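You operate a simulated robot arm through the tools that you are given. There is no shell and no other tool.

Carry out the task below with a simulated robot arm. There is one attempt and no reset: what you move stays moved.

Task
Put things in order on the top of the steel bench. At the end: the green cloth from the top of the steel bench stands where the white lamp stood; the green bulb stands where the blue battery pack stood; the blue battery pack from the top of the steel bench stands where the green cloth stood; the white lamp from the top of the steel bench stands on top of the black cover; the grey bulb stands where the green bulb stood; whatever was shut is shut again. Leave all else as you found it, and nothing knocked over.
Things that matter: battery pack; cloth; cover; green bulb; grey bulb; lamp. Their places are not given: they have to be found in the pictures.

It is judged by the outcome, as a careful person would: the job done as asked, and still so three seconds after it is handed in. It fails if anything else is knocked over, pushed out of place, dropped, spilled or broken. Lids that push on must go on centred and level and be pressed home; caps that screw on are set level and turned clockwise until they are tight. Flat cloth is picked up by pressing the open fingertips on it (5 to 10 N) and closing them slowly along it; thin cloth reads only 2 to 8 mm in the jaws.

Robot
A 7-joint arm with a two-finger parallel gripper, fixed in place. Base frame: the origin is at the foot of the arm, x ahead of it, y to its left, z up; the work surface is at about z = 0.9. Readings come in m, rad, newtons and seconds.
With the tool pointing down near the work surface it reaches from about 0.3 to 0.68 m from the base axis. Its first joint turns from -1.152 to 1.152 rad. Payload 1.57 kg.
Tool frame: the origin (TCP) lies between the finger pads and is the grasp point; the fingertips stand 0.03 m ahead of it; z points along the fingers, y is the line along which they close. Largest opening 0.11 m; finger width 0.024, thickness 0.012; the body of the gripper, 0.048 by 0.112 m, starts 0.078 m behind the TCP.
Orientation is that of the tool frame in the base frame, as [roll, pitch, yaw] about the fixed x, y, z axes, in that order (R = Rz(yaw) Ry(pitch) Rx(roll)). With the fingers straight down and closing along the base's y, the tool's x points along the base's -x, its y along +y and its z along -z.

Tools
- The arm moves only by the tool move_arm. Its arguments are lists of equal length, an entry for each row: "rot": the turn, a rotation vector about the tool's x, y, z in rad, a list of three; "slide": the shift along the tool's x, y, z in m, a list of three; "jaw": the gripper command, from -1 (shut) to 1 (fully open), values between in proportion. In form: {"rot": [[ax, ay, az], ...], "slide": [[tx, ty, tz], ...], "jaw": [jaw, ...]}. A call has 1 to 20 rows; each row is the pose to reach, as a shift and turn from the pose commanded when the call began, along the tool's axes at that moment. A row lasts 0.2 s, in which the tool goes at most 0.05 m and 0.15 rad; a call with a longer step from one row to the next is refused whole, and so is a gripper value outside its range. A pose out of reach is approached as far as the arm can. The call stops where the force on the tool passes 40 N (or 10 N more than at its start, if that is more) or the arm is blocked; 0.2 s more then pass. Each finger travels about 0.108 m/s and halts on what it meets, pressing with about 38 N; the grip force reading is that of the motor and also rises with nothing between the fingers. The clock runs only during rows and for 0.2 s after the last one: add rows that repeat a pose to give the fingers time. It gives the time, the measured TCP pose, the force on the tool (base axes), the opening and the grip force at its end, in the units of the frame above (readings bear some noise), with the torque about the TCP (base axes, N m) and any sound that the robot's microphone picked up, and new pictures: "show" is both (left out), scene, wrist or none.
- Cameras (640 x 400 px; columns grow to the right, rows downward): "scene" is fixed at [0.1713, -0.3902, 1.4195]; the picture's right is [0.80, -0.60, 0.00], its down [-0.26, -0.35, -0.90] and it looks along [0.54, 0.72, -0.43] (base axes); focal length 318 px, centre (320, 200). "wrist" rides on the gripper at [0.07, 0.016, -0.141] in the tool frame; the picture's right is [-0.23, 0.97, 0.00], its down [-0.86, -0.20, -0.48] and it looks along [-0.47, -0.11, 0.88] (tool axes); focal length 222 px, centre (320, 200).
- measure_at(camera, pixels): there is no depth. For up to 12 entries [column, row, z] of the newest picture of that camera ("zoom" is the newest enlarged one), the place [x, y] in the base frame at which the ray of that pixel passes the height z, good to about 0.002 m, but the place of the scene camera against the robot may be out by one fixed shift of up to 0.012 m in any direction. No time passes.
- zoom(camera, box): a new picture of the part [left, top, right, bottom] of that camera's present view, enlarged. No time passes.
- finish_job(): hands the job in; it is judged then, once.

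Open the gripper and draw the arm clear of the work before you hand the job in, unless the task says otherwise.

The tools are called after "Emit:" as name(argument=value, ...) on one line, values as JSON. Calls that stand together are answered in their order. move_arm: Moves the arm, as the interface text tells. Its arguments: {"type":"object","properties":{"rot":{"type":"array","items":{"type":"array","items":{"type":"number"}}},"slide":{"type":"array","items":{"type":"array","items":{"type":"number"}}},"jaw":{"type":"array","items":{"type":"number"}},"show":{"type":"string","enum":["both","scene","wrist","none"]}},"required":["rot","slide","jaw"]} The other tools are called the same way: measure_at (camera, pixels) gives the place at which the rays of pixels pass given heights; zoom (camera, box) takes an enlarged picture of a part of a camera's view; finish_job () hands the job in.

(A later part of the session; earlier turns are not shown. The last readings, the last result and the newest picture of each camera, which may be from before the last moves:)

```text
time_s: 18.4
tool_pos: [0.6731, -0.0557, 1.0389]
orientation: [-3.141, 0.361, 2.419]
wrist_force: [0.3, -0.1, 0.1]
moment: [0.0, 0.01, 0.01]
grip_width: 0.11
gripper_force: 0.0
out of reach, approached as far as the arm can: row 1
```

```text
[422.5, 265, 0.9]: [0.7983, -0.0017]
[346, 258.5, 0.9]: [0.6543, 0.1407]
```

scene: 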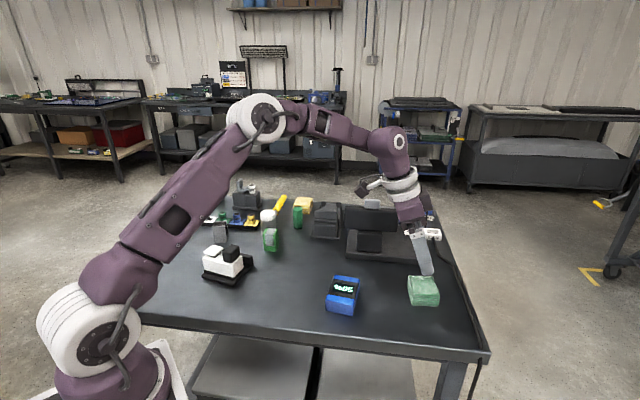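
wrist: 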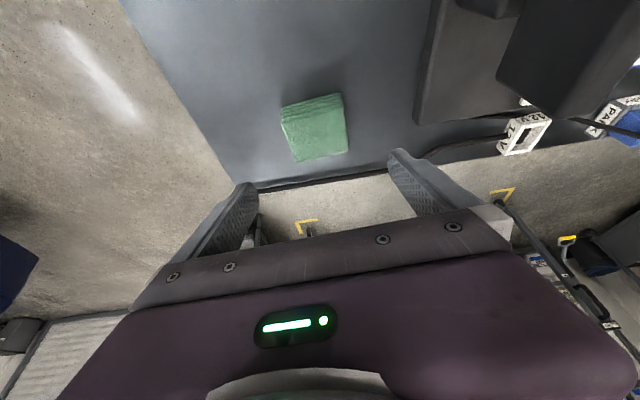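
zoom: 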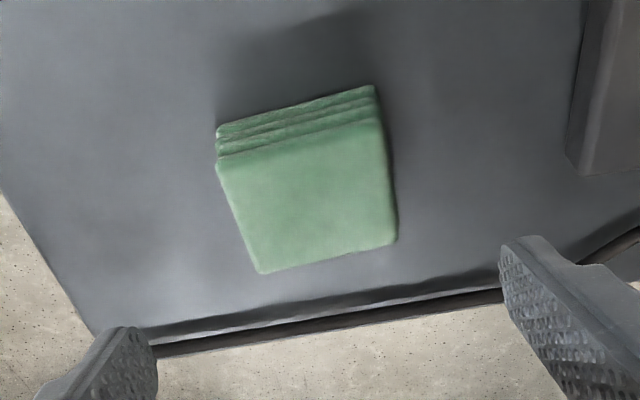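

The device is ~6 cm away from the finger; clear. I lower tilted around the cloth to TCP z≈0.938 and close slowly on its long sides.

Emit:
move_arm(rot=[[0, 0, 0], [0, 0, 0], [0, 0, 0], [0, 0, 0], [0, 0, 0], [0, 0, 0], [0, 0, 0], [0, 0, 0], [0, 0, 0], [0, 0, 0]], slide=[[-0.0043, 0.0011, 0.0443], [0.006, 0.0011, 0.072], [0.0135, 0.0011, 0.092], [0.0175, 0.0011, 0.1024], [0.0175, 0.0011, 0.1024], [0.0175, 0.0011, 0.1024], [0.0175, 0.0011, 0.1024], [0.0175, 0.0011, 0.1024], [0.0175, 0.0011, 0.1024], [0.0175, 0.0011, 0.1024]], jaw=[0.64, 0.64, 0.64, 0.64, 0.5, 0.35, 0.2, 0.0, -0.3, -0.6])

Emit:
zoom(camera="scene", box=[375, 260, 471, 320])

```text
time_s: 20.6
tool_pos: [0.6885, -0.0667, 0.939]
orientation: [-3.14, 0.36, 2.42]
wrist_force: [-0.1, 0.2, 0.1]
moment: [0.01, 0.02, -0.01]
grip_width: 0.0685
gripper_force: 37.8
```

scene: 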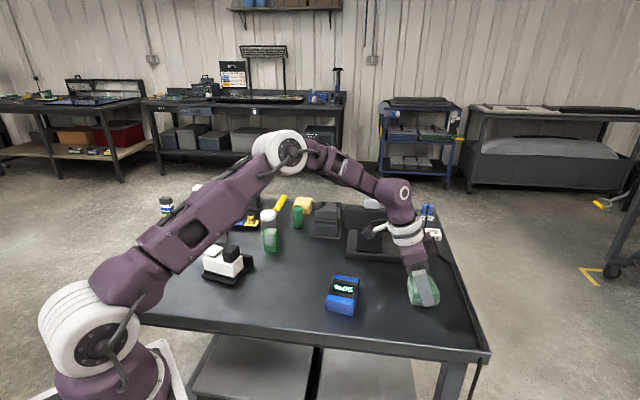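
wrist: 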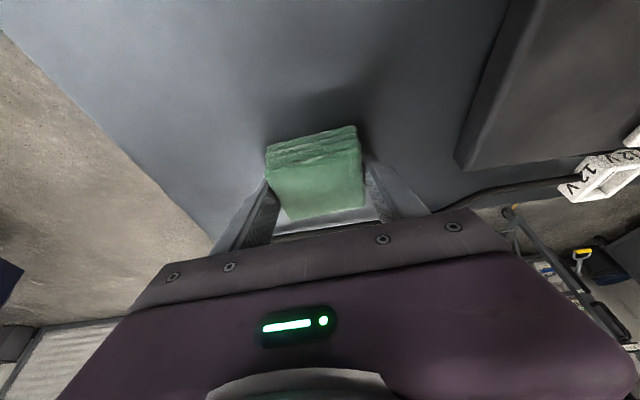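

```text
6.67 times, centred on (423, 290) of scene
```

zoom: 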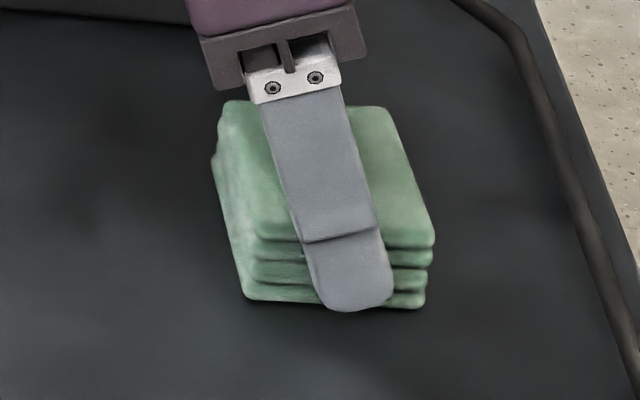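

Cloth held at 0.0685 m. I lift it 0.12 m, carry it tilted-level to the lamp's former place (0.551,0.1845), and stop 2 cm above.

Emit:
move_arm(rot=[[0, 0, 0], [0, 0, 0], [0, 0, 0], [0, 0, 0], [0, 0, 0], [0, 0, 0], [0, 0, 0], [0, 0, 0], [0, 0, 0], [0, 0, 0], [0, 0, 0], [0, 0, 0], [0, 0, 0], [0, 0, 0]], slide=[[-0.0141, 0, -0.0374], [-0.0282, 0, -0.0749], [-0.0422, 0, -0.1123], [-0.0049, 0.0138, -0.1263], [0.0324, 0.0276, -0.1404], [0.0697, 0.0414, -0.1544], [0.107, 0.0552, -0.1684], [0.1443, 0.069, -0.1825], [0.1817, 0.0828, -0.1965], [0.219, 0.0966, -0.2105], [0.2329, 0.0966, -0.1731], [0.2453, 0.0966, -0.1403], [0.2541, 0.0966, -0.1169], [0.2541, 0.0966, -0.1169]], jaw=[-0.6, -0.6, -0.6, -0.6, -0.6, -0.6, -0.6, -0.6, -0.6, -0.6, -0.6, -0.6, -0.6, -0.6])

Emit:
zoom(camera="scene", box=[265, 220, 361, 280])

```text
time_s: 23.6
tool_pos: [0.5437, 0.191, 0.9557]
orientation: [3.141, 0.359, 2.42]
wrist_force: [-0.4, -0.2, 0.2]
moment: [0.0, 0.0, -0.04]
grip_width: 0.0685
gripper_force: 38.0
```

scene: 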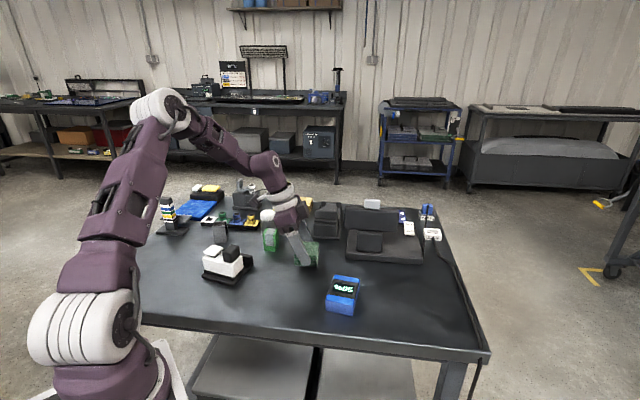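
wrist: 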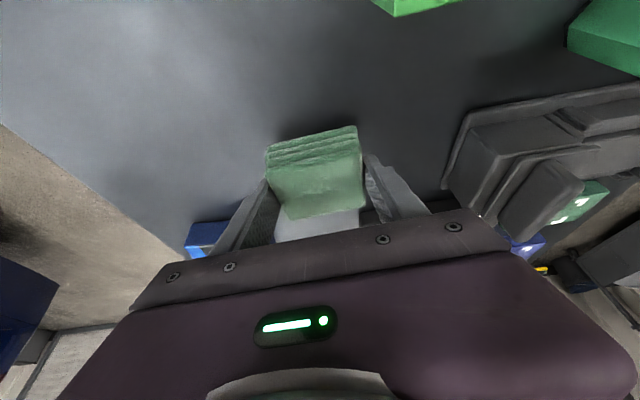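

```text
6.67 times, centred on (313, 250) of scene
```

zoom: 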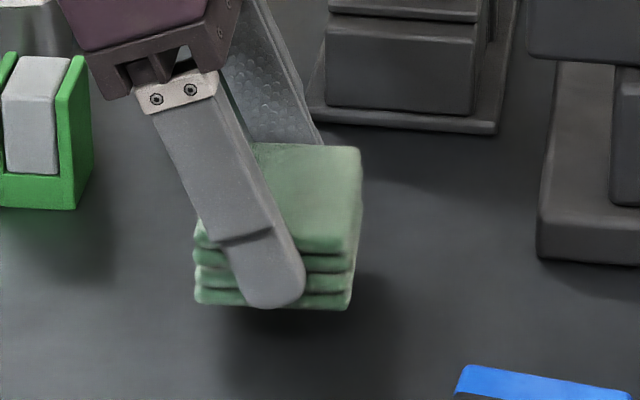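

Cloth is held level over the place. I lower 1.9 cm to the original grasp height, open to 0.09 m, and rise along vertical.

Emit:
move_arm(rot=[[0, 0, 0], [0, 0, 0], [0, 0, 0], [0, 0, 0]], slide=[[0.0035, 0, 0.0094], [0.0056, 0, 0.015], [0.0069, 0, 0.0183], [0.0069, 0, 0.0183]], jaw=[-0.6, -0.6, -0.6, -0.6], show="scene")

Emit:
zoom(camera="scene", box=[265, 220, 361, 280])

```text
time_s: 24.6
tool_pos: [0.5461, 0.1904, 0.9384]
orientation: [3.14, 0.36, 2.42]
wrist_force: [-2.4, 0.4, 11.3]
moment: [-0.05, 0.09, -0.01]
grip_width: 0.0684
gripper_force: 37.8
```

scene: 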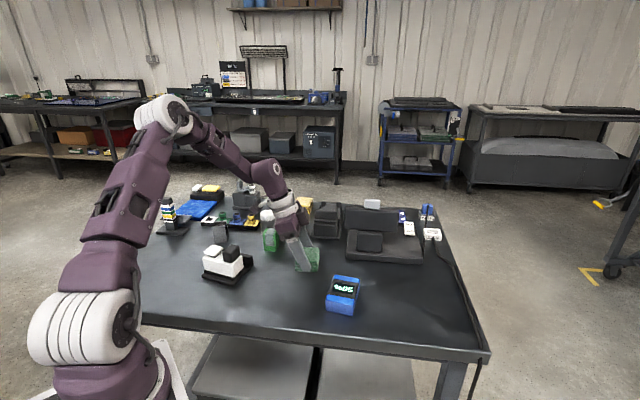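

```text
6.67 times, centred on (313, 250) of scene
```

zoom: 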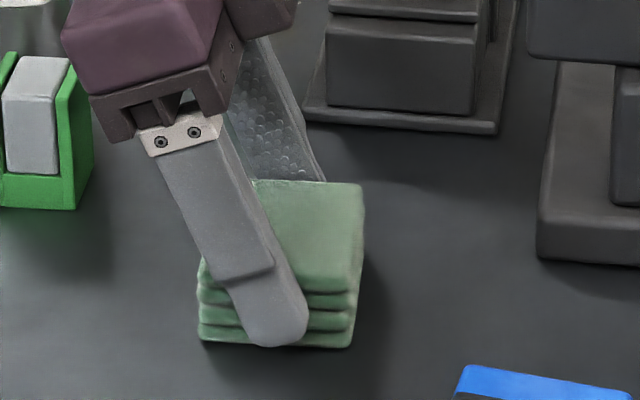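

Table contact felt (11 N), cloth down flat. I open slightly, rise 0.12 m, and move over to the battery while turning ~10° to line up with it.

Emit:
move_arm(rot=[[0, 0, 0], [0, 0, 0], [0, 0, 0], [0, 0, 0], [0, 0, 0], [0, 0, 0], [0.02, 0, 0.052], [0.04, 0, 0.105], [0.059, 0, 0.157], [0.059, 0, 0.157]], slide=[[0, 0, 0], [0, 0, 0], [-0.0141, 0, -0.0374], [-0.0282, 0, -0.0749], [-0.0422, 0, -0.1123], [-0.0657, -0.0305, -0.1035], [-0.0892, -0.061, -0.0947], [-0.1127, -0.0916, -0.0859], [-0.1361, -0.1221, -0.077], [-0.1361, -0.1221, -0.077]], jaw=[0.4, 0.64, 0.64, 0.64, 1, 1, 1, 1, 1, 1])

Emit:
zoom(camera="scene", box=[265, 220, 361, 280])

Emit:
zoom(camera="wrist", box=[200, 30, 440, 180])

```text
time_s: 26.8
tool_pos: [0.5404, 0.0299, 1.0572]
orientation: [3.14, 0.36, 2.252]
wrist_force: [-1.9, 0.0, 0.2]
moment: [-0.02, -0.06, -0.03]
grip_width: 0.11
gripper_force: 0.0
```

scene: 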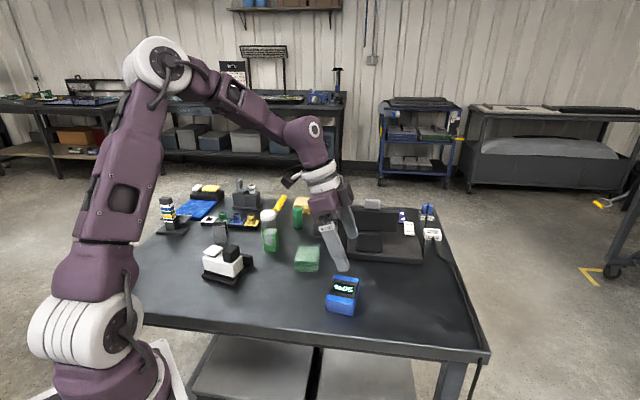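
wrist: 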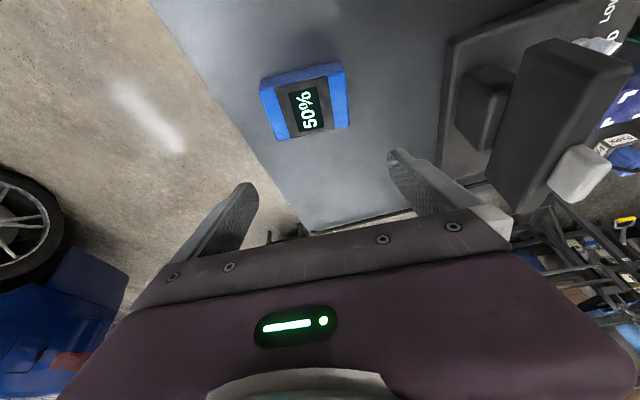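

```text
6.67 times, centred on (313, 250) of scene
```

zoom: 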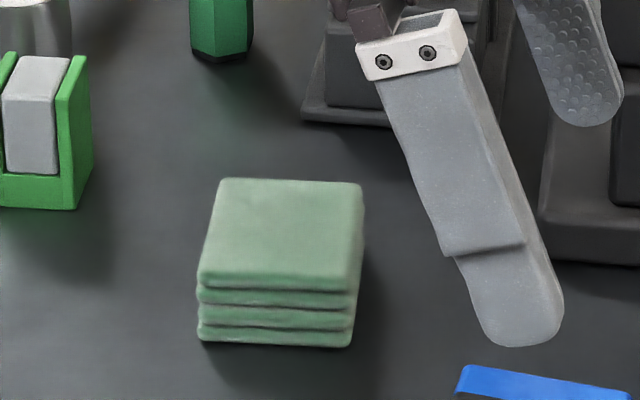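

```text
2.67 times, centred on (320, 105) of wrist
```

zoom: 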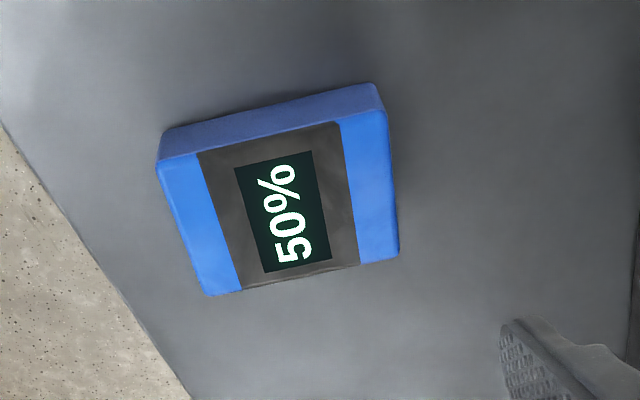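

Cloth stands at the lamp's old place. I measure the battery's corners in the wrist zoom (near bottom edge at 0.9, top at trial heights) and the placed cloth in the scene.

Emit:
measure_at(camera="zoom", pixels=[[163, 133, 0.9], [374, 83, 0.9], [158, 163, 0.93], [387, 113, 0.93], [400, 255, 0.93], [207, 296, 0.93], [158, 163, 0.925], [387, 113, 0.925], [400, 255, 0.925], [207, 296, 0.925]])

Emit:
measure_at(camera="scene", pixels=[[295.1, 262, 0.925], [317.2, 264, 0.925], [319.3, 247.8, 0.925], [298.2, 247, 0.925]])

```text
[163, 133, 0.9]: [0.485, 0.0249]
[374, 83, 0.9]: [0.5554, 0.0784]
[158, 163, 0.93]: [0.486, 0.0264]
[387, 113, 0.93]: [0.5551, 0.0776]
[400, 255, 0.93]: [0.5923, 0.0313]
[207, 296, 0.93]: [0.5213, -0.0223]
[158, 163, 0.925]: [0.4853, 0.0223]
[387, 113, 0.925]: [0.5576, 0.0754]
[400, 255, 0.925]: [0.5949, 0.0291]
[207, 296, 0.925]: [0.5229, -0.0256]
```

```text
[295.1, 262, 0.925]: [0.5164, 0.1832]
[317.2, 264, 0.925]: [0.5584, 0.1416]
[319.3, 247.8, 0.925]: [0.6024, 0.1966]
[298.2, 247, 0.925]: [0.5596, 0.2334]
```

Battery is ~0.086 x 0.059 x 0.03 centred (0.5387,0.0283), long axis ~36.8°. I align (-2.2°) and lower to just above it to verify finger clearance.

Emit:
move_arm(rot=[[0.0134, 0, 0.0356], [0.0134, 0, 0.0356], [0.0134, 0, 0.0356]], slide=[[0.0159, -0.0025, 0.026], [0.03, -0.0025, 0.0635], [0.03, -0.0025, 0.0635]], jaw=[1, 1, 1])

Emit:
zoom(camera="wrist", box=[200, 60, 440, 210])

Emit:
zoom(camera="scene", box=[300, 263, 396, 323])

```text
time_s: 27.6
tool_pos: [0.5346, 0.0342, 0.9854]
orientation: [3.14, 0.359, 2.214]
wrist_force: [0.4, 0.4, 0.8]
moment: [-0.01, -0.02, -0.01]
grip_width: 0.11
gripper_force: 0.0
```

scene: 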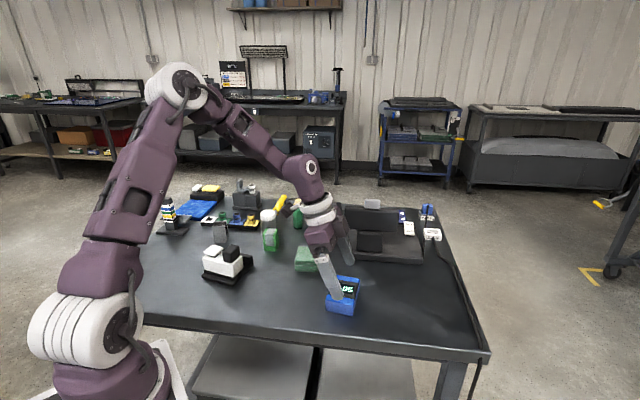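
wrist: 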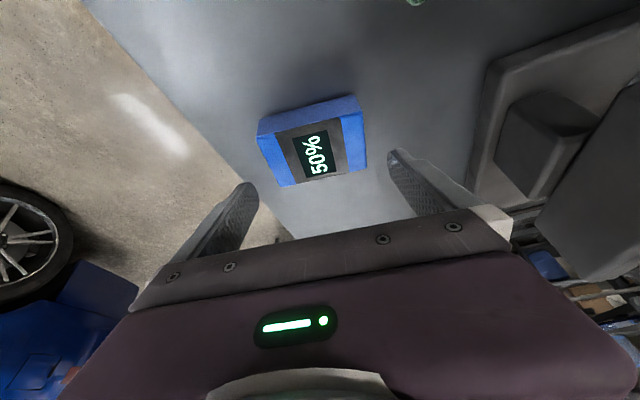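

```text
2.67 times, centred on (320, 135) of wrist
```

zoom: 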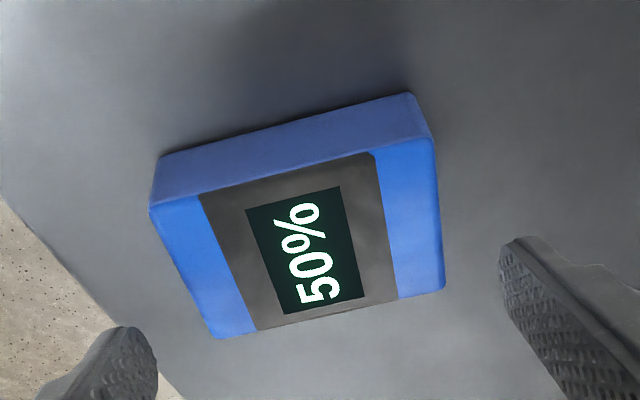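

```text
6.67 times, centred on (348, 293) of scene
```

zoom: 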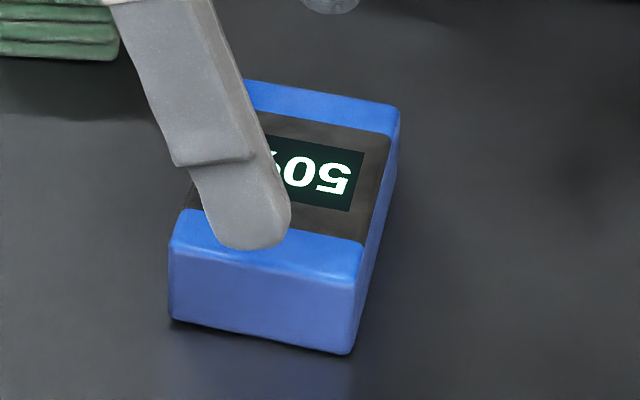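

I re-measure the battery corners from this closer view to confirm centring before descending.

Emit:
measure_at(camera="zoom", pixels=[[150, 207, 0.93], [434, 140, 0.93], [445, 285, 0.93], [213, 338, 0.93], [160, 157, 0.9], [412, 93, 0.9]])

```text
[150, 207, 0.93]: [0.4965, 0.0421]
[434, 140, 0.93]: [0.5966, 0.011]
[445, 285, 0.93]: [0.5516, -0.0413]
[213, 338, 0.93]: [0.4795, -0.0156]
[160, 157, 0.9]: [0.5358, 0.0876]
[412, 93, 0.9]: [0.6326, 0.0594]
```

That used the scene zoom by mistake; I re-take the wrist zoom and measure in it.

Emit:
zoom(camera="wrist", box=[200, 60, 440, 210])

Emit:
measure_at(camera="zoom", pixels=[[150, 207, 0.93], [434, 140, 0.93], [445, 285, 0.93], [213, 338, 0.93], [160, 157, 0.9], [412, 93, 0.9]])

```text
2.67 times, centred on (320, 135) of wrist
```

zoom: 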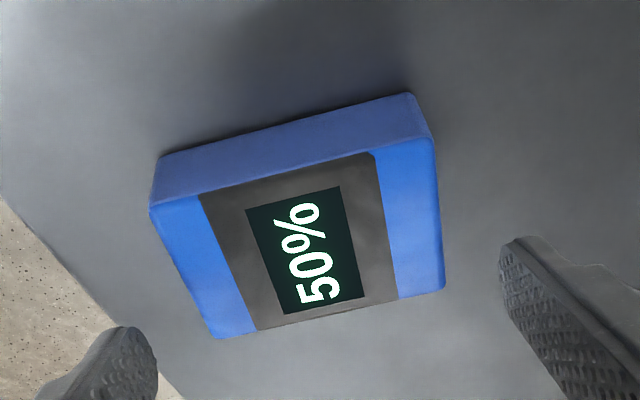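

```text
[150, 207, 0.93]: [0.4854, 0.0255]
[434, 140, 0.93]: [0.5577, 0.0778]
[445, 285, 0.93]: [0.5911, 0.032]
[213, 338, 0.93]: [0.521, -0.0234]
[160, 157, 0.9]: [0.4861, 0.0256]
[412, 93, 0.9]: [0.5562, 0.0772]
```

Centre confirmed at (0.5388,0.028), centred between the fingers. I descend 5.2 cm and close on the battery's ends.

Emit:
move_arm(rot=[[0, 0, 0], [0, 0, 0], [0, 0, 0], [0, 0, 0], [0, 0, 0], [0, 0, 0], [0, 0, 0]], slide=[[0.0088, 0, 0.0234], [0.0155, 0, 0.0412], [0.0181, 0, 0.0482], [0.0181, 0, 0.0482], [0.0181, 0, 0.0482], [0.0181, 0, 0.0482], [0.0181, 0, 0.0482]], jaw=[1, 1, 1, 0.7, 0.4, 0, -0.4])

Emit:
zoom(camera="scene", box=[300, 263, 396, 323])

```text
time_s: 29.2
tool_pos: [0.5339, 0.0341, 0.9358]
orientation: [3.14, 0.359, 2.216]
wrist_force: [0.3, -0.1, 0.1]
moment: [0.06, 0.0, 0.01]
grip_width: 0.0897
gripper_force: 37.6
```

scene: 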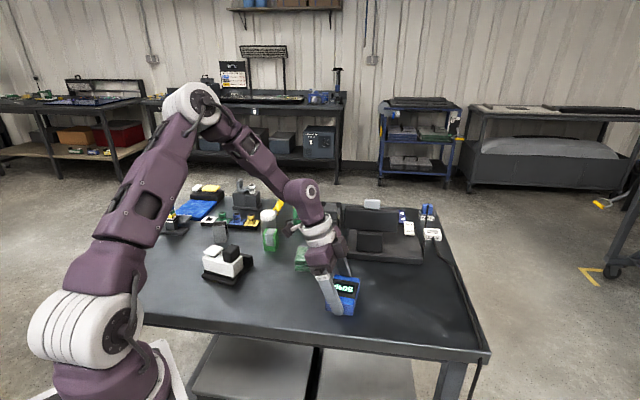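
wrist: 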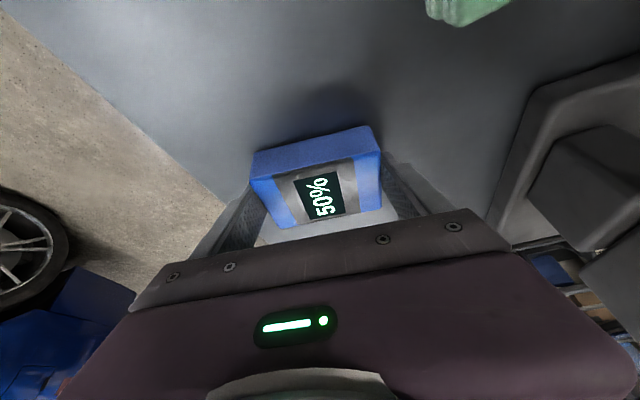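

```text
6.67 times, centred on (348, 293) of scene
```

zoom: 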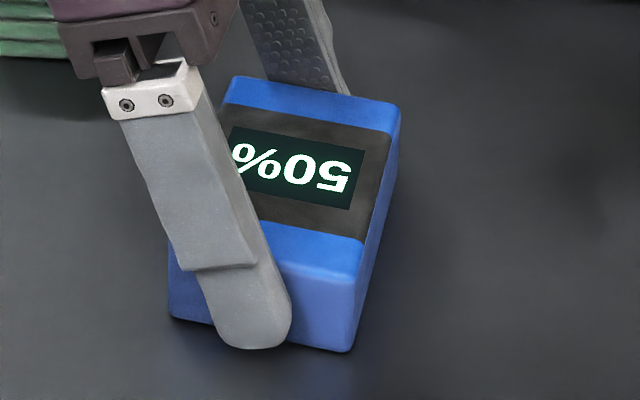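

Battery gripped (0.0897 m). I lift 8 cm, carry it to the cloth's former place (0.6965,-0.0725) turning +10°, and stop 1.5 cm above.

Emit:
move_arm(rot=[[0, 0, 0], [0, 0, 0], [-0.0126, 0, -0.0336], [-0.0252, 0, -0.0672], [-0.0378, 0, -0.1008], [-0.0504, 0, -0.1344], [-0.063, 0, -0.168], [-0.063, 0, -0.168], [-0.063, 0, -0.168], [-0.063, 0, -0.168]], slide=[[-0.0141, 0, -0.0374], [-0.0282, 0, -0.0749], [-0.061, 0.0129, -0.0626], [-0.0938, 0.0257, -0.0502], [-0.1267, 0.0386, -0.0379], [-0.1595, 0.0514, -0.0255], [-0.1924, 0.0643, -0.0132], [-0.18, 0.0643, 0.0196], [-0.1695, 0.0643, 0.0477], [-0.1695, 0.0643, 0.0477]], jaw=[-0.4, -0.4, -0.4, -0.4, -0.4, -0.4, -0.4, -0.4, -0.4, -0.4])

Emit:
zoom(camera="scene", box=[375, 260, 471, 320])

```text
time_s: 31.4
tool_pos: [0.6927, -0.067, 0.9511]
orientation: [-3.141, 0.359, 2.394]
wrist_force: [1.3, 0.2, -2.8]
moment: [0.03, 0.03, -0.01]
grip_width: 0.0898
gripper_force: 38.0
```

scene: 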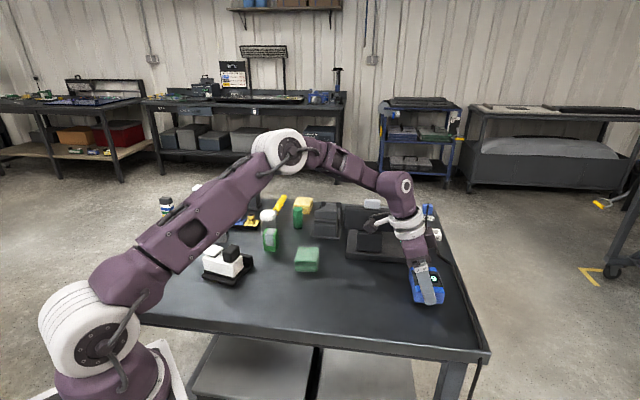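
wrist: 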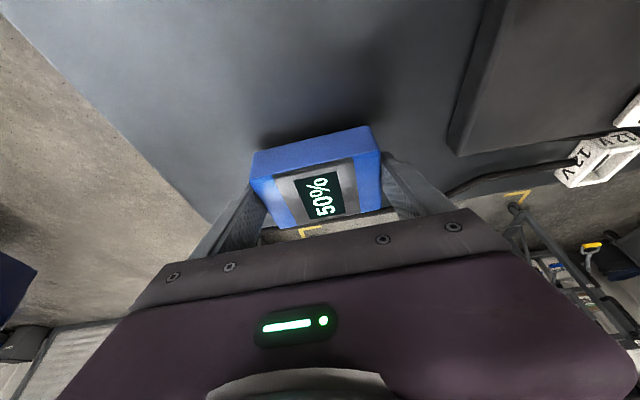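

```text
6.67 times, centred on (423, 290) of scene
```

zoom: 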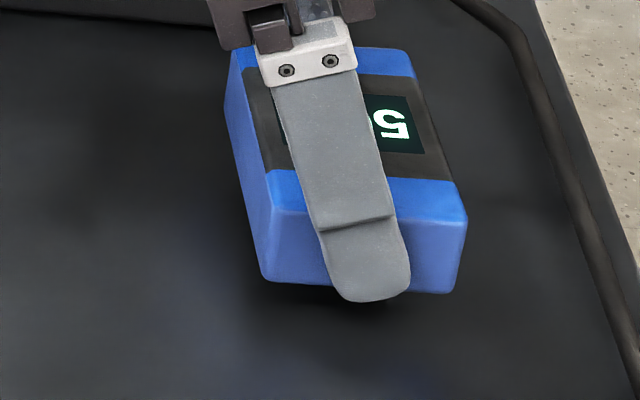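

I lower 1.4 cm to touch down and read the force.

Emit:
move_arm(rot=[[0, 0, 0], [0, 0, 0], [0, 0, 0]], slide=[[0.003, 0, 0.008], [0.0049, 0, 0.0131], [0.0049, 0, 0.0131]], jaw=[-0.4, -0.4, -0.4], show="none")

Emit:
move_arm(rot=[[0, 0, 0], [0, 0, 0]], slide=[[0.0003, 0, 0.0009], [0.0003, 0, 0.0009]], jaw=[-0.4, -0.4], show="scene")

```text
time_s: 32.2
tool_pos: [0.6918, -0.0668, 0.9363]
orientation: [-3.141, 0.36, 2.395]
wrist_force: [-0.3, 0.1, -2.6]
moment: [-0.01, 0.01, 0.01]
grip_width: 0.0899
gripper_force: 38.4
```

```text
time_s: 32.8
tool_pos: [0.6906, -0.0673, 0.937]
orientation: [3.14, 0.359, 2.393]
wrist_force: [0.0, -0.1, -2.3]
moment: [-0.02, 0.07, 0.0]
grip_width: 0.0898
gripper_force: 38.2
```

scene: 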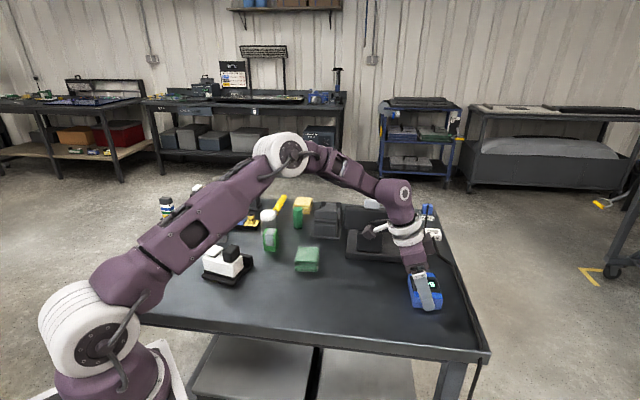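

Still hanging (−2.3 N); I lower another 1.5 mm in small steps.

Emit:
move_arm(rot=[[0, 0, 0], [0, 0, 0], [0, 0, 0]], slide=[[0.0002, 0, 0.0005], [0.0003, 0, 0.0009], [0.0003, 0, 0.0009]], jaw=[-0.4, -0.4, -0.4], show="none")

Emit:
zoom(camera="scene", box=[375, 260, 471, 320])

```text
time_s: 33.6
tool_pos: [0.6909, -0.066, 0.9362]
orientation: [3.14, 0.362, 2.393]
wrist_force: [1.7, 0.3, 2.6]
moment: [0.29, -0.13, -0.08]
grip_width: 0.0896
gripper_force: 38.2
```

```text
6.67 times, centred on (423, 290) of scene
```

zoom: 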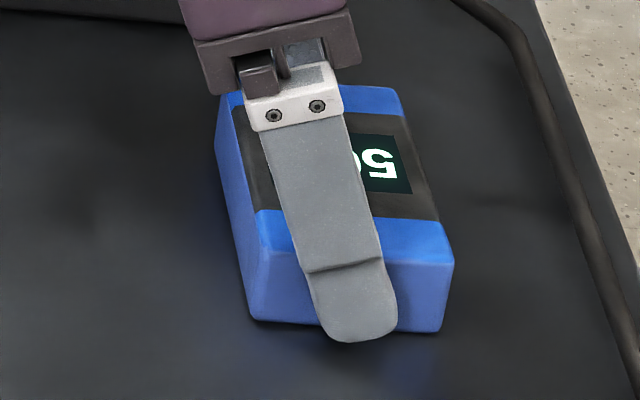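

Contact (+2.6 N). I open, lift 12 cm, then draw inward and untilt the tool.

Emit:
move_arm(rot=[[0, 0, 0], [0, 0, 0], [0, 0, 0], [0, 0, 0], [0, 0, 0], [0, 0.12, 0], [0, 0.24, 0], [0, 0.36, 0], [0, 0.36, 0]], slide=[[0, 0, 0], [0, 0, 0], [-0.0141, 0, -0.0374], [-0.0282, 0, -0.0749], [-0.0422, 0, -0.1123], [-0.0048, 0, -0.1264], [0.0327, 0, -0.1405], [0.0701, 0, -0.1545], [0.0701, 0, -0.1545]], jaw=[0.7, 1, 1, 1, 1, 1, 1, 1, 1])

Emit:
zoom(camera="scene", box=[375, 260, 471, 320])

```text
time_s: 35.6
tool_pos: [0.6015, 0.0143, 1.054]
orientation: [3.14, -0.002, 2.394]
wrist_force: [-0.7, 0.7, -0.5]
moment: [0.01, 0.02, 0.02]
grip_width: 0.1097
gripper_force: 0.0
```

scene: 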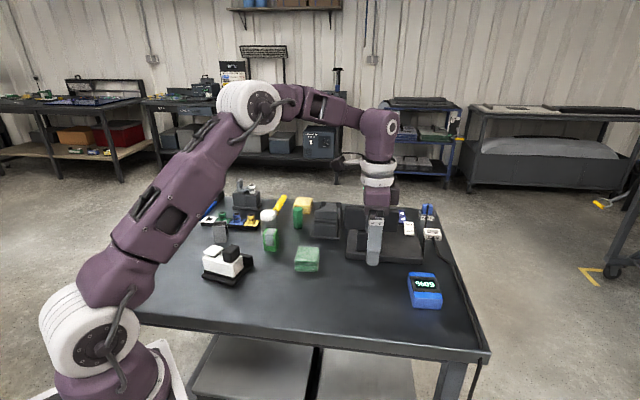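
wrist: 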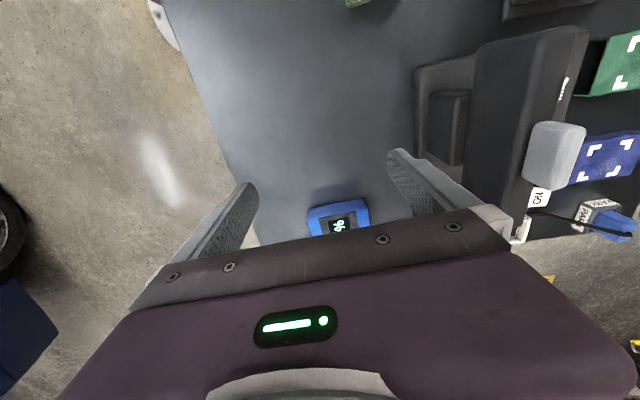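

```text
6.67 times, centred on (423, 290) of scene
```

zoom: 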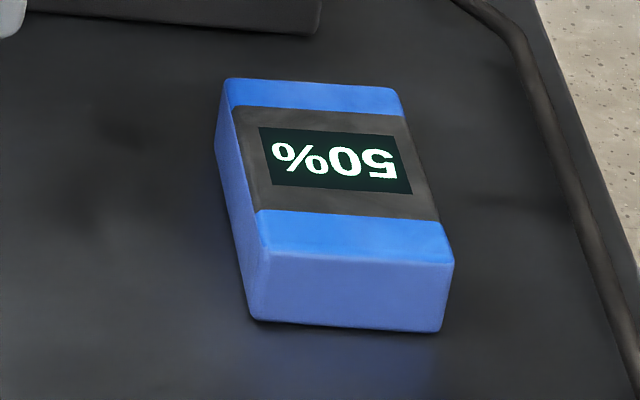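

Battery stands where the cloth stood. Now I move toward the green bulb, rotating ~75° so the camera looks from the arm's side.

Emit:
move_arm(rot=[[0, 0, -0.13], [0, 0, -0.26], [0, 0, -0.39], [0, 0, -0.52], [0, 0, -0.65], [0, 0, -0.78], [0, 0, -0.91], [0, 0, -1.04], [0, 0, -1.17], [0, 0, -1.3], [0, 0, -1.3]], slide=[[0.0254, 0.0128, -0.015], [0.0508, 0.0256, -0.03], [0.0762, 0.0384, -0.04], [0.1016, 0.0512, -0.05], [0.127, 0.064, -0.05], [0.1523, 0.0768, -0.05], [0.1777, 0.0895, -0.05], [0.203, 0.1022, -0.05], [0.2284, 0.115, -0.05], [0.2538, 0.1277, -0.05], [0.2538, 0.1277, -0.05]], jaw=[1, 1, 1, 1, 1, 1, 1, 1, 1, 1, 1])

Emit:
zoom(camera="scene", box=[230, 200, 310, 260])

Emit:
zoom(camera="wrist", box=[240, 60, 440, 200])

```text
time_s: 38.0
tool_pos: [0.5036, 0.2815, 1.1048]
orientation: [-3.141, -0.002, -2.586]
wrist_force: [0.4, 0.0, -0.5]
moment: [-0.01, 0.0, -0.03]
grip_width: 0.1101
gripper_force: 0.0
```

scene: 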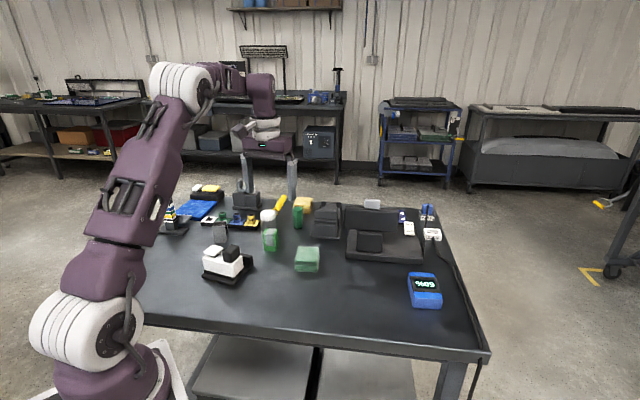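
wrist: 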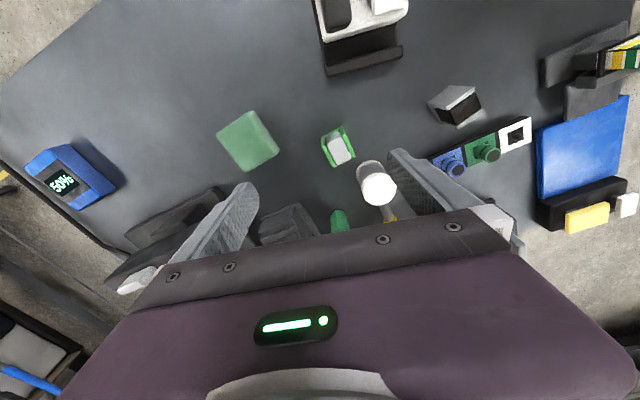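

```text
6.67 times, centred on (270, 230) of scene
```

zoom: 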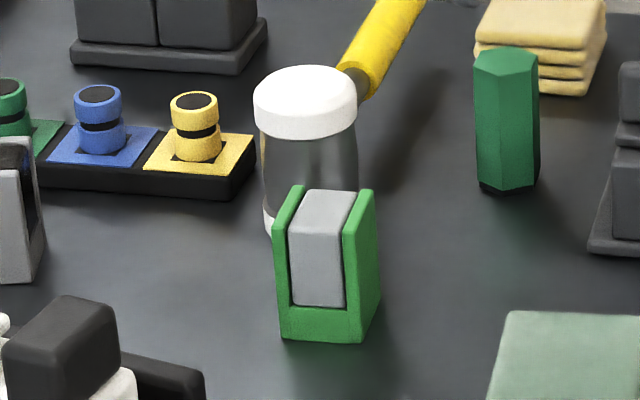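

```text
2.86 times, centred on (340, 130) of wrist
```

zoom: 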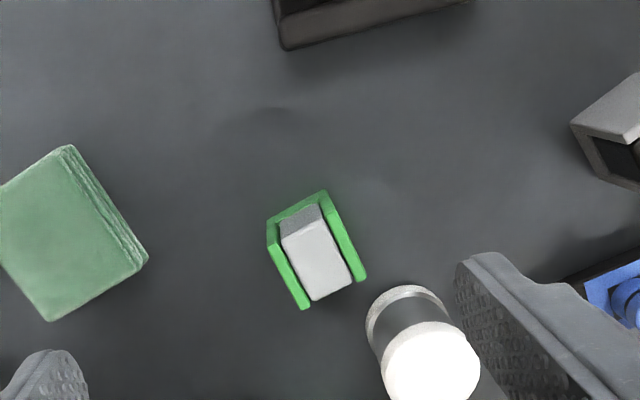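

The green sleeve with grey core at wrist (338,148) and the grey sleeve at (457,105) share the same shape, so they are the two bulbs. I zoom closer on both to get edges.

Emit:
zoom(camera="wrist", box=[420, 70, 500, 130])

Emit:
zoom(camera="wrist", box=[306, 116, 370, 176])

```text
6.67 times, centred on (460, 100) of wrist
```

zoom: 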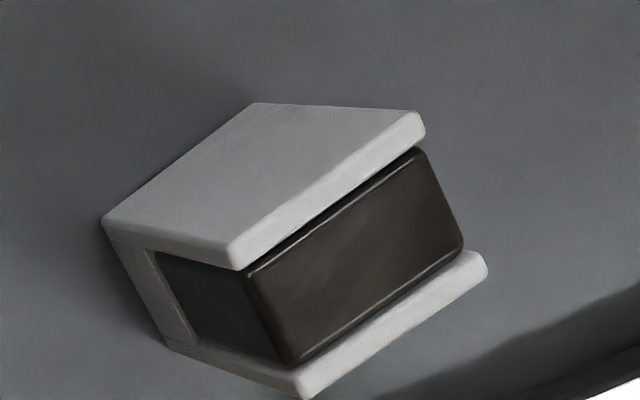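

```text
6.67 times, centred on (338, 146) of wrist
```

zoom: 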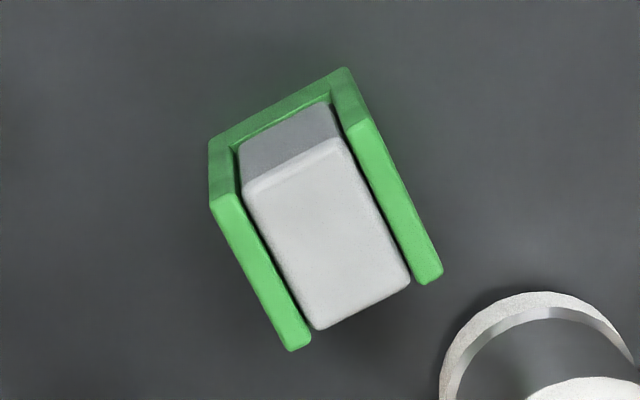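

Both bulbs have the same form. I measure the green bulb: near bottom edge at 0.9 and top corners at trial heights.

Emit:
measure_at(camera="zoom", pixels=[[210, 141, 0.9], [347, 69, 0.9], [211, 207, 0.955], [372, 121, 0.955], [442, 275, 0.955], [292, 350, 0.955], [211, 207, 0.965], [372, 121, 0.965], [442, 275, 0.965], [292, 350, 0.965]])

```text
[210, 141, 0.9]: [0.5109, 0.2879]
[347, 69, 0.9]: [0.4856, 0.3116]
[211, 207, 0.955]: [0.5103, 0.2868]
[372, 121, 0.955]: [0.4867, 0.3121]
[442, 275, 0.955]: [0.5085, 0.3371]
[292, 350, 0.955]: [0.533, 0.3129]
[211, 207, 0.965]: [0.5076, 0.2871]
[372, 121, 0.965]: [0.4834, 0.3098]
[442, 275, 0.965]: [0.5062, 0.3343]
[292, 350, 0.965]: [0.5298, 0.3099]
```

Green bulb: 0.034 square, 0.055 tall, centre (0.5096,0.3123), walls along ~47°. I line up the tool to close across its walls and lower to z≈1.0 for a check.

Emit:
move_arm(rot=[[0, 0, -0.12], [0, 0, -0.257], [0, 0, -0.257], [0, 0, -0.257]], slide=[[-0.012, 0.012, 0.03], [-0.0224, 0.0233, 0.07], [-0.0224, 0.0233, 0.104], [-0.0224, 0.0233, 0.104]], jaw=[1, 0.8, 0.6, 0.45])

Emit:
zoom(camera="wrist", box=[220, 90, 420, 215])

```text
time_s: 39.0
tool_pos: [0.5112, 0.3123, 1.0015]
orientation: [-3.141, 0.001, -2.332]
wrist_force: [-0.4, 0.1, 0.9]
moment: [0.01, 0.01, 0.0]
grip_width: 0.0797
gripper_force: 0.1
```

scene: 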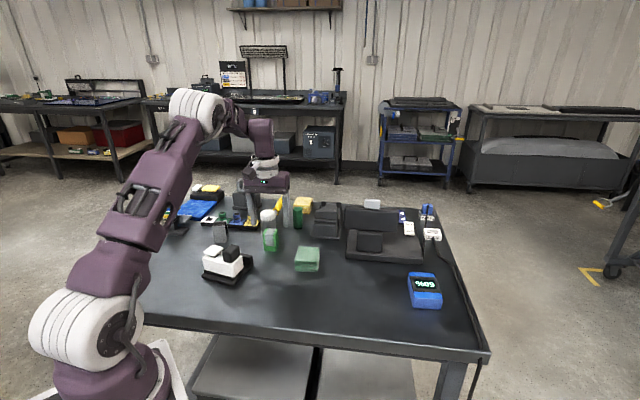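
wrist: 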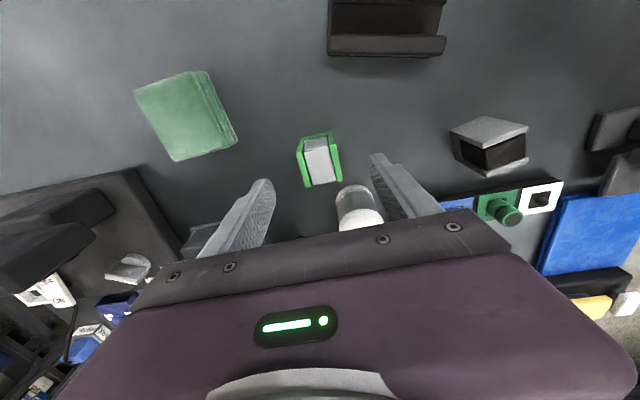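

```text
3.20 times, centred on (320, 152) of wrist
```

zoom: 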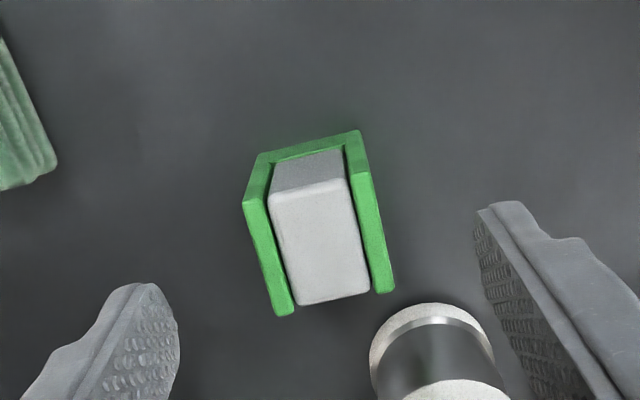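

I re-measure the bulb corners, and the mallet's base ring, from this view.

Emit:
measure_at(camera="zoom", pixels=[[258, 155, 0.9], [360, 131, 0.9], [243, 203, 0.955], [371, 173, 0.955], [396, 288, 0.955], [277, 317, 0.955], [370, 355, 0.9], [432, 303, 0.9], [490, 350, 0.9], [376, 330, 0.905]])

```text
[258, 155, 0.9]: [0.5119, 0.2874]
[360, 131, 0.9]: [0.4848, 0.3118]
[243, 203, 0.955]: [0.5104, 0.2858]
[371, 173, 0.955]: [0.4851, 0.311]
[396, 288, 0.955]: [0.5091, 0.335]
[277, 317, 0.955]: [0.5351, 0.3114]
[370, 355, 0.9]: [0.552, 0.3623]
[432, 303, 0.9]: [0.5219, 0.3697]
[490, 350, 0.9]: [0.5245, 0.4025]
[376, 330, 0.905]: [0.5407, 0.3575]
```

Aligned and centred within ~1 mm; the mallet stays ≥3 cm clear. I descend to z≈0.937 and close on the green bulb.

Emit:
move_arm(rot=[[0, 0, 0], [0, 0, 0], [0, 0, 0], [0, 0, 0], [0, 0, 0], [0, 0, 0]], slide=[[0, 0, 0.03], [0, 0, 0.055], [0, 0, 0.065], [0, 0, 0.065], [0, 0, 0.065], [0, 0, 0.065]], jaw=[0.45, 0.45, 0.45, 0.1, -0.3, -0.7])

Emit:
zoom(camera="scene", box=[230, 200, 310, 260])

```text
time_s: 40.4
tool_pos: [0.5097, 0.3119, 0.9365]
orientation: [-3.14, 0.0, -2.332]
wrist_force: [0.2, 0.0, 0.2]
moment: [-0.01, -0.02, 0.04]
grip_width: 0.0351
gripper_force: 38.3
```

scene: 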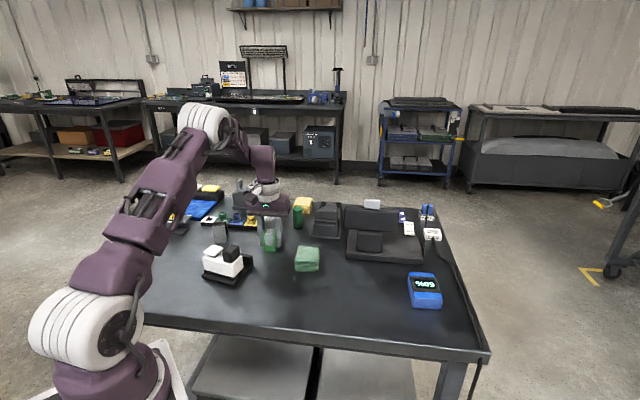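
wrist: 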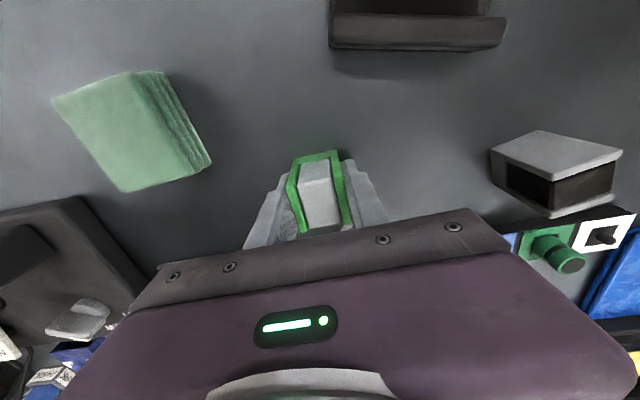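

```text
6.67 times, centred on (270, 230) of scene
```

zoom: 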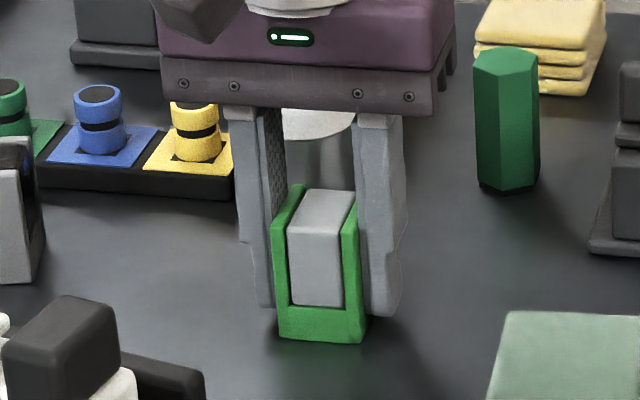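

Gripped at 0.035 m. I lift 12 cm, carry it to the battery's former place (0.5388,0.028), and stop 1.2 cm above.

Emit:
move_arm(rot=[[0, 0, 0], [0, 0, 0], [0, 0, 0], [0, 0, 0], [0, 0, 0], [0, 0, 0], [0, 0, 0], [0, 0, 0], [0, 0, 0], [0, 0, 0], [0, 0, 0], [0, 0, 0], [0, 0, 0], [0, 0, 0]], slide=[[0, 0, -0.04], [0, 0, -0.08], [0, 0, -0.12], [0.0265, -0.0309, -0.12], [0.0529, -0.0619, -0.12], [0.0794, -0.0928, -0.12], [0.1059, -0.1238, -0.12], [0.1324, -0.1547, -0.12], [0.1588, -0.1857, -0.12], [0.1853, -0.2166, -0.12], [0.1853, -0.2166, -0.08], [0.1853, -0.2166, -0.04], [0.1853, -0.2166, -0.012], [0.1853, -0.2166, -0.012]], jaw=[-0.7, -0.7, -0.7, -0.7, -0.7, -0.7, -0.7, -0.7, -0.7, -0.7, -0.7, -0.7, -0.7, -0.7])

Emit:
zoom(camera="scene", box=[300, 263, 396, 323])

```text
time_s: 43.4
tool_pos: [0.5406, 0.0287, 0.9488]
orientation: [-3.14, 0.0, -2.33]
wrist_force: [-1.0, 0.0, -0.5]
moment: [-0.03, -0.01, 0.02]
grip_width: 0.035
gripper_force: 38.4
```

scene: 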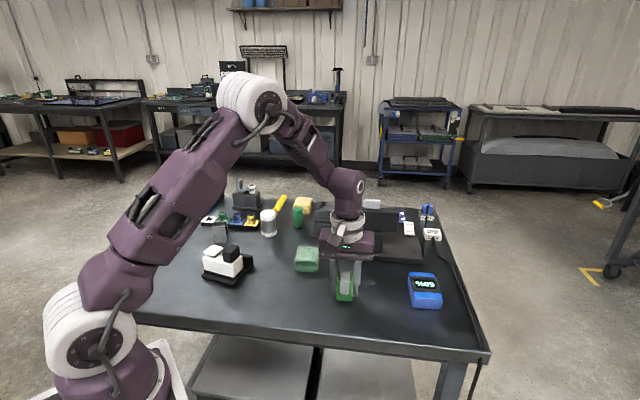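
wrist: 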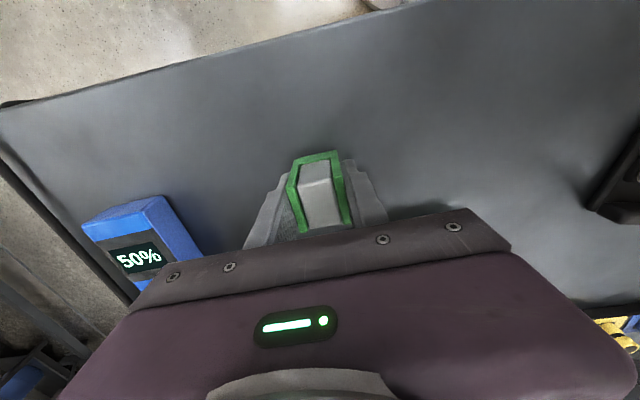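

```text
6.67 times, centred on (348, 293) of scene
```

zoom: 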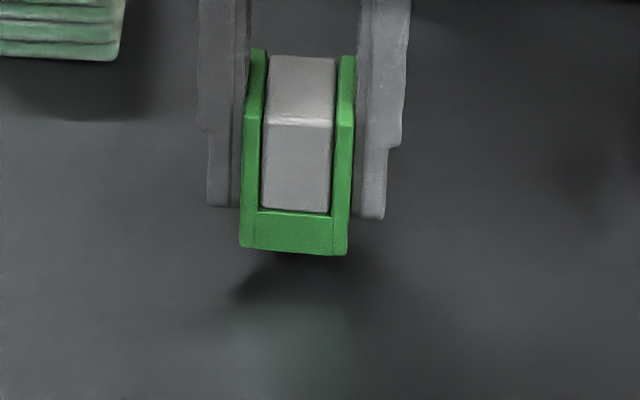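

The bulb hangs upright over the place. I lower 1.2 cm to the original grasp height in small steps.

Emit:
move_arm(rot=[[0, 0, 0], [0, 0, 0], [0, 0, 0]], slide=[[0, 0, 0.008], [0, 0, 0.012], [0, 0, 0.012]], jaw=[-0.7, -0.7, -0.7], show="none")

Emit:
move_arm(rot=[[0, 0, 0], [0, 0, 0]], slide=[[0, 0, 0.0007], [0, 0, 0.0007]], jaw=[-0.7, -0.7], show="none")

```text
time_s: 44.2
tool_pos: [0.539, 0.0265, 0.9364]
orientation: [-3.141, 0.0, -2.332]
wrist_force: [-0.2, 0.2, 0.1]
moment: [-0.02, -0.03, 0.01]
grip_width: 0.0351
gripper_force: 38.2
```

```text
time_s: 44.8
tool_pos: [0.5387, 0.0284, 0.9355]
orientation: [-3.141, 0.001, -2.332]
wrist_force: [-2.1, -1.4, 8.0]
moment: [-0.04, 0.08, 0.01]
grip_width: 0.035
gripper_force: 38.6
```

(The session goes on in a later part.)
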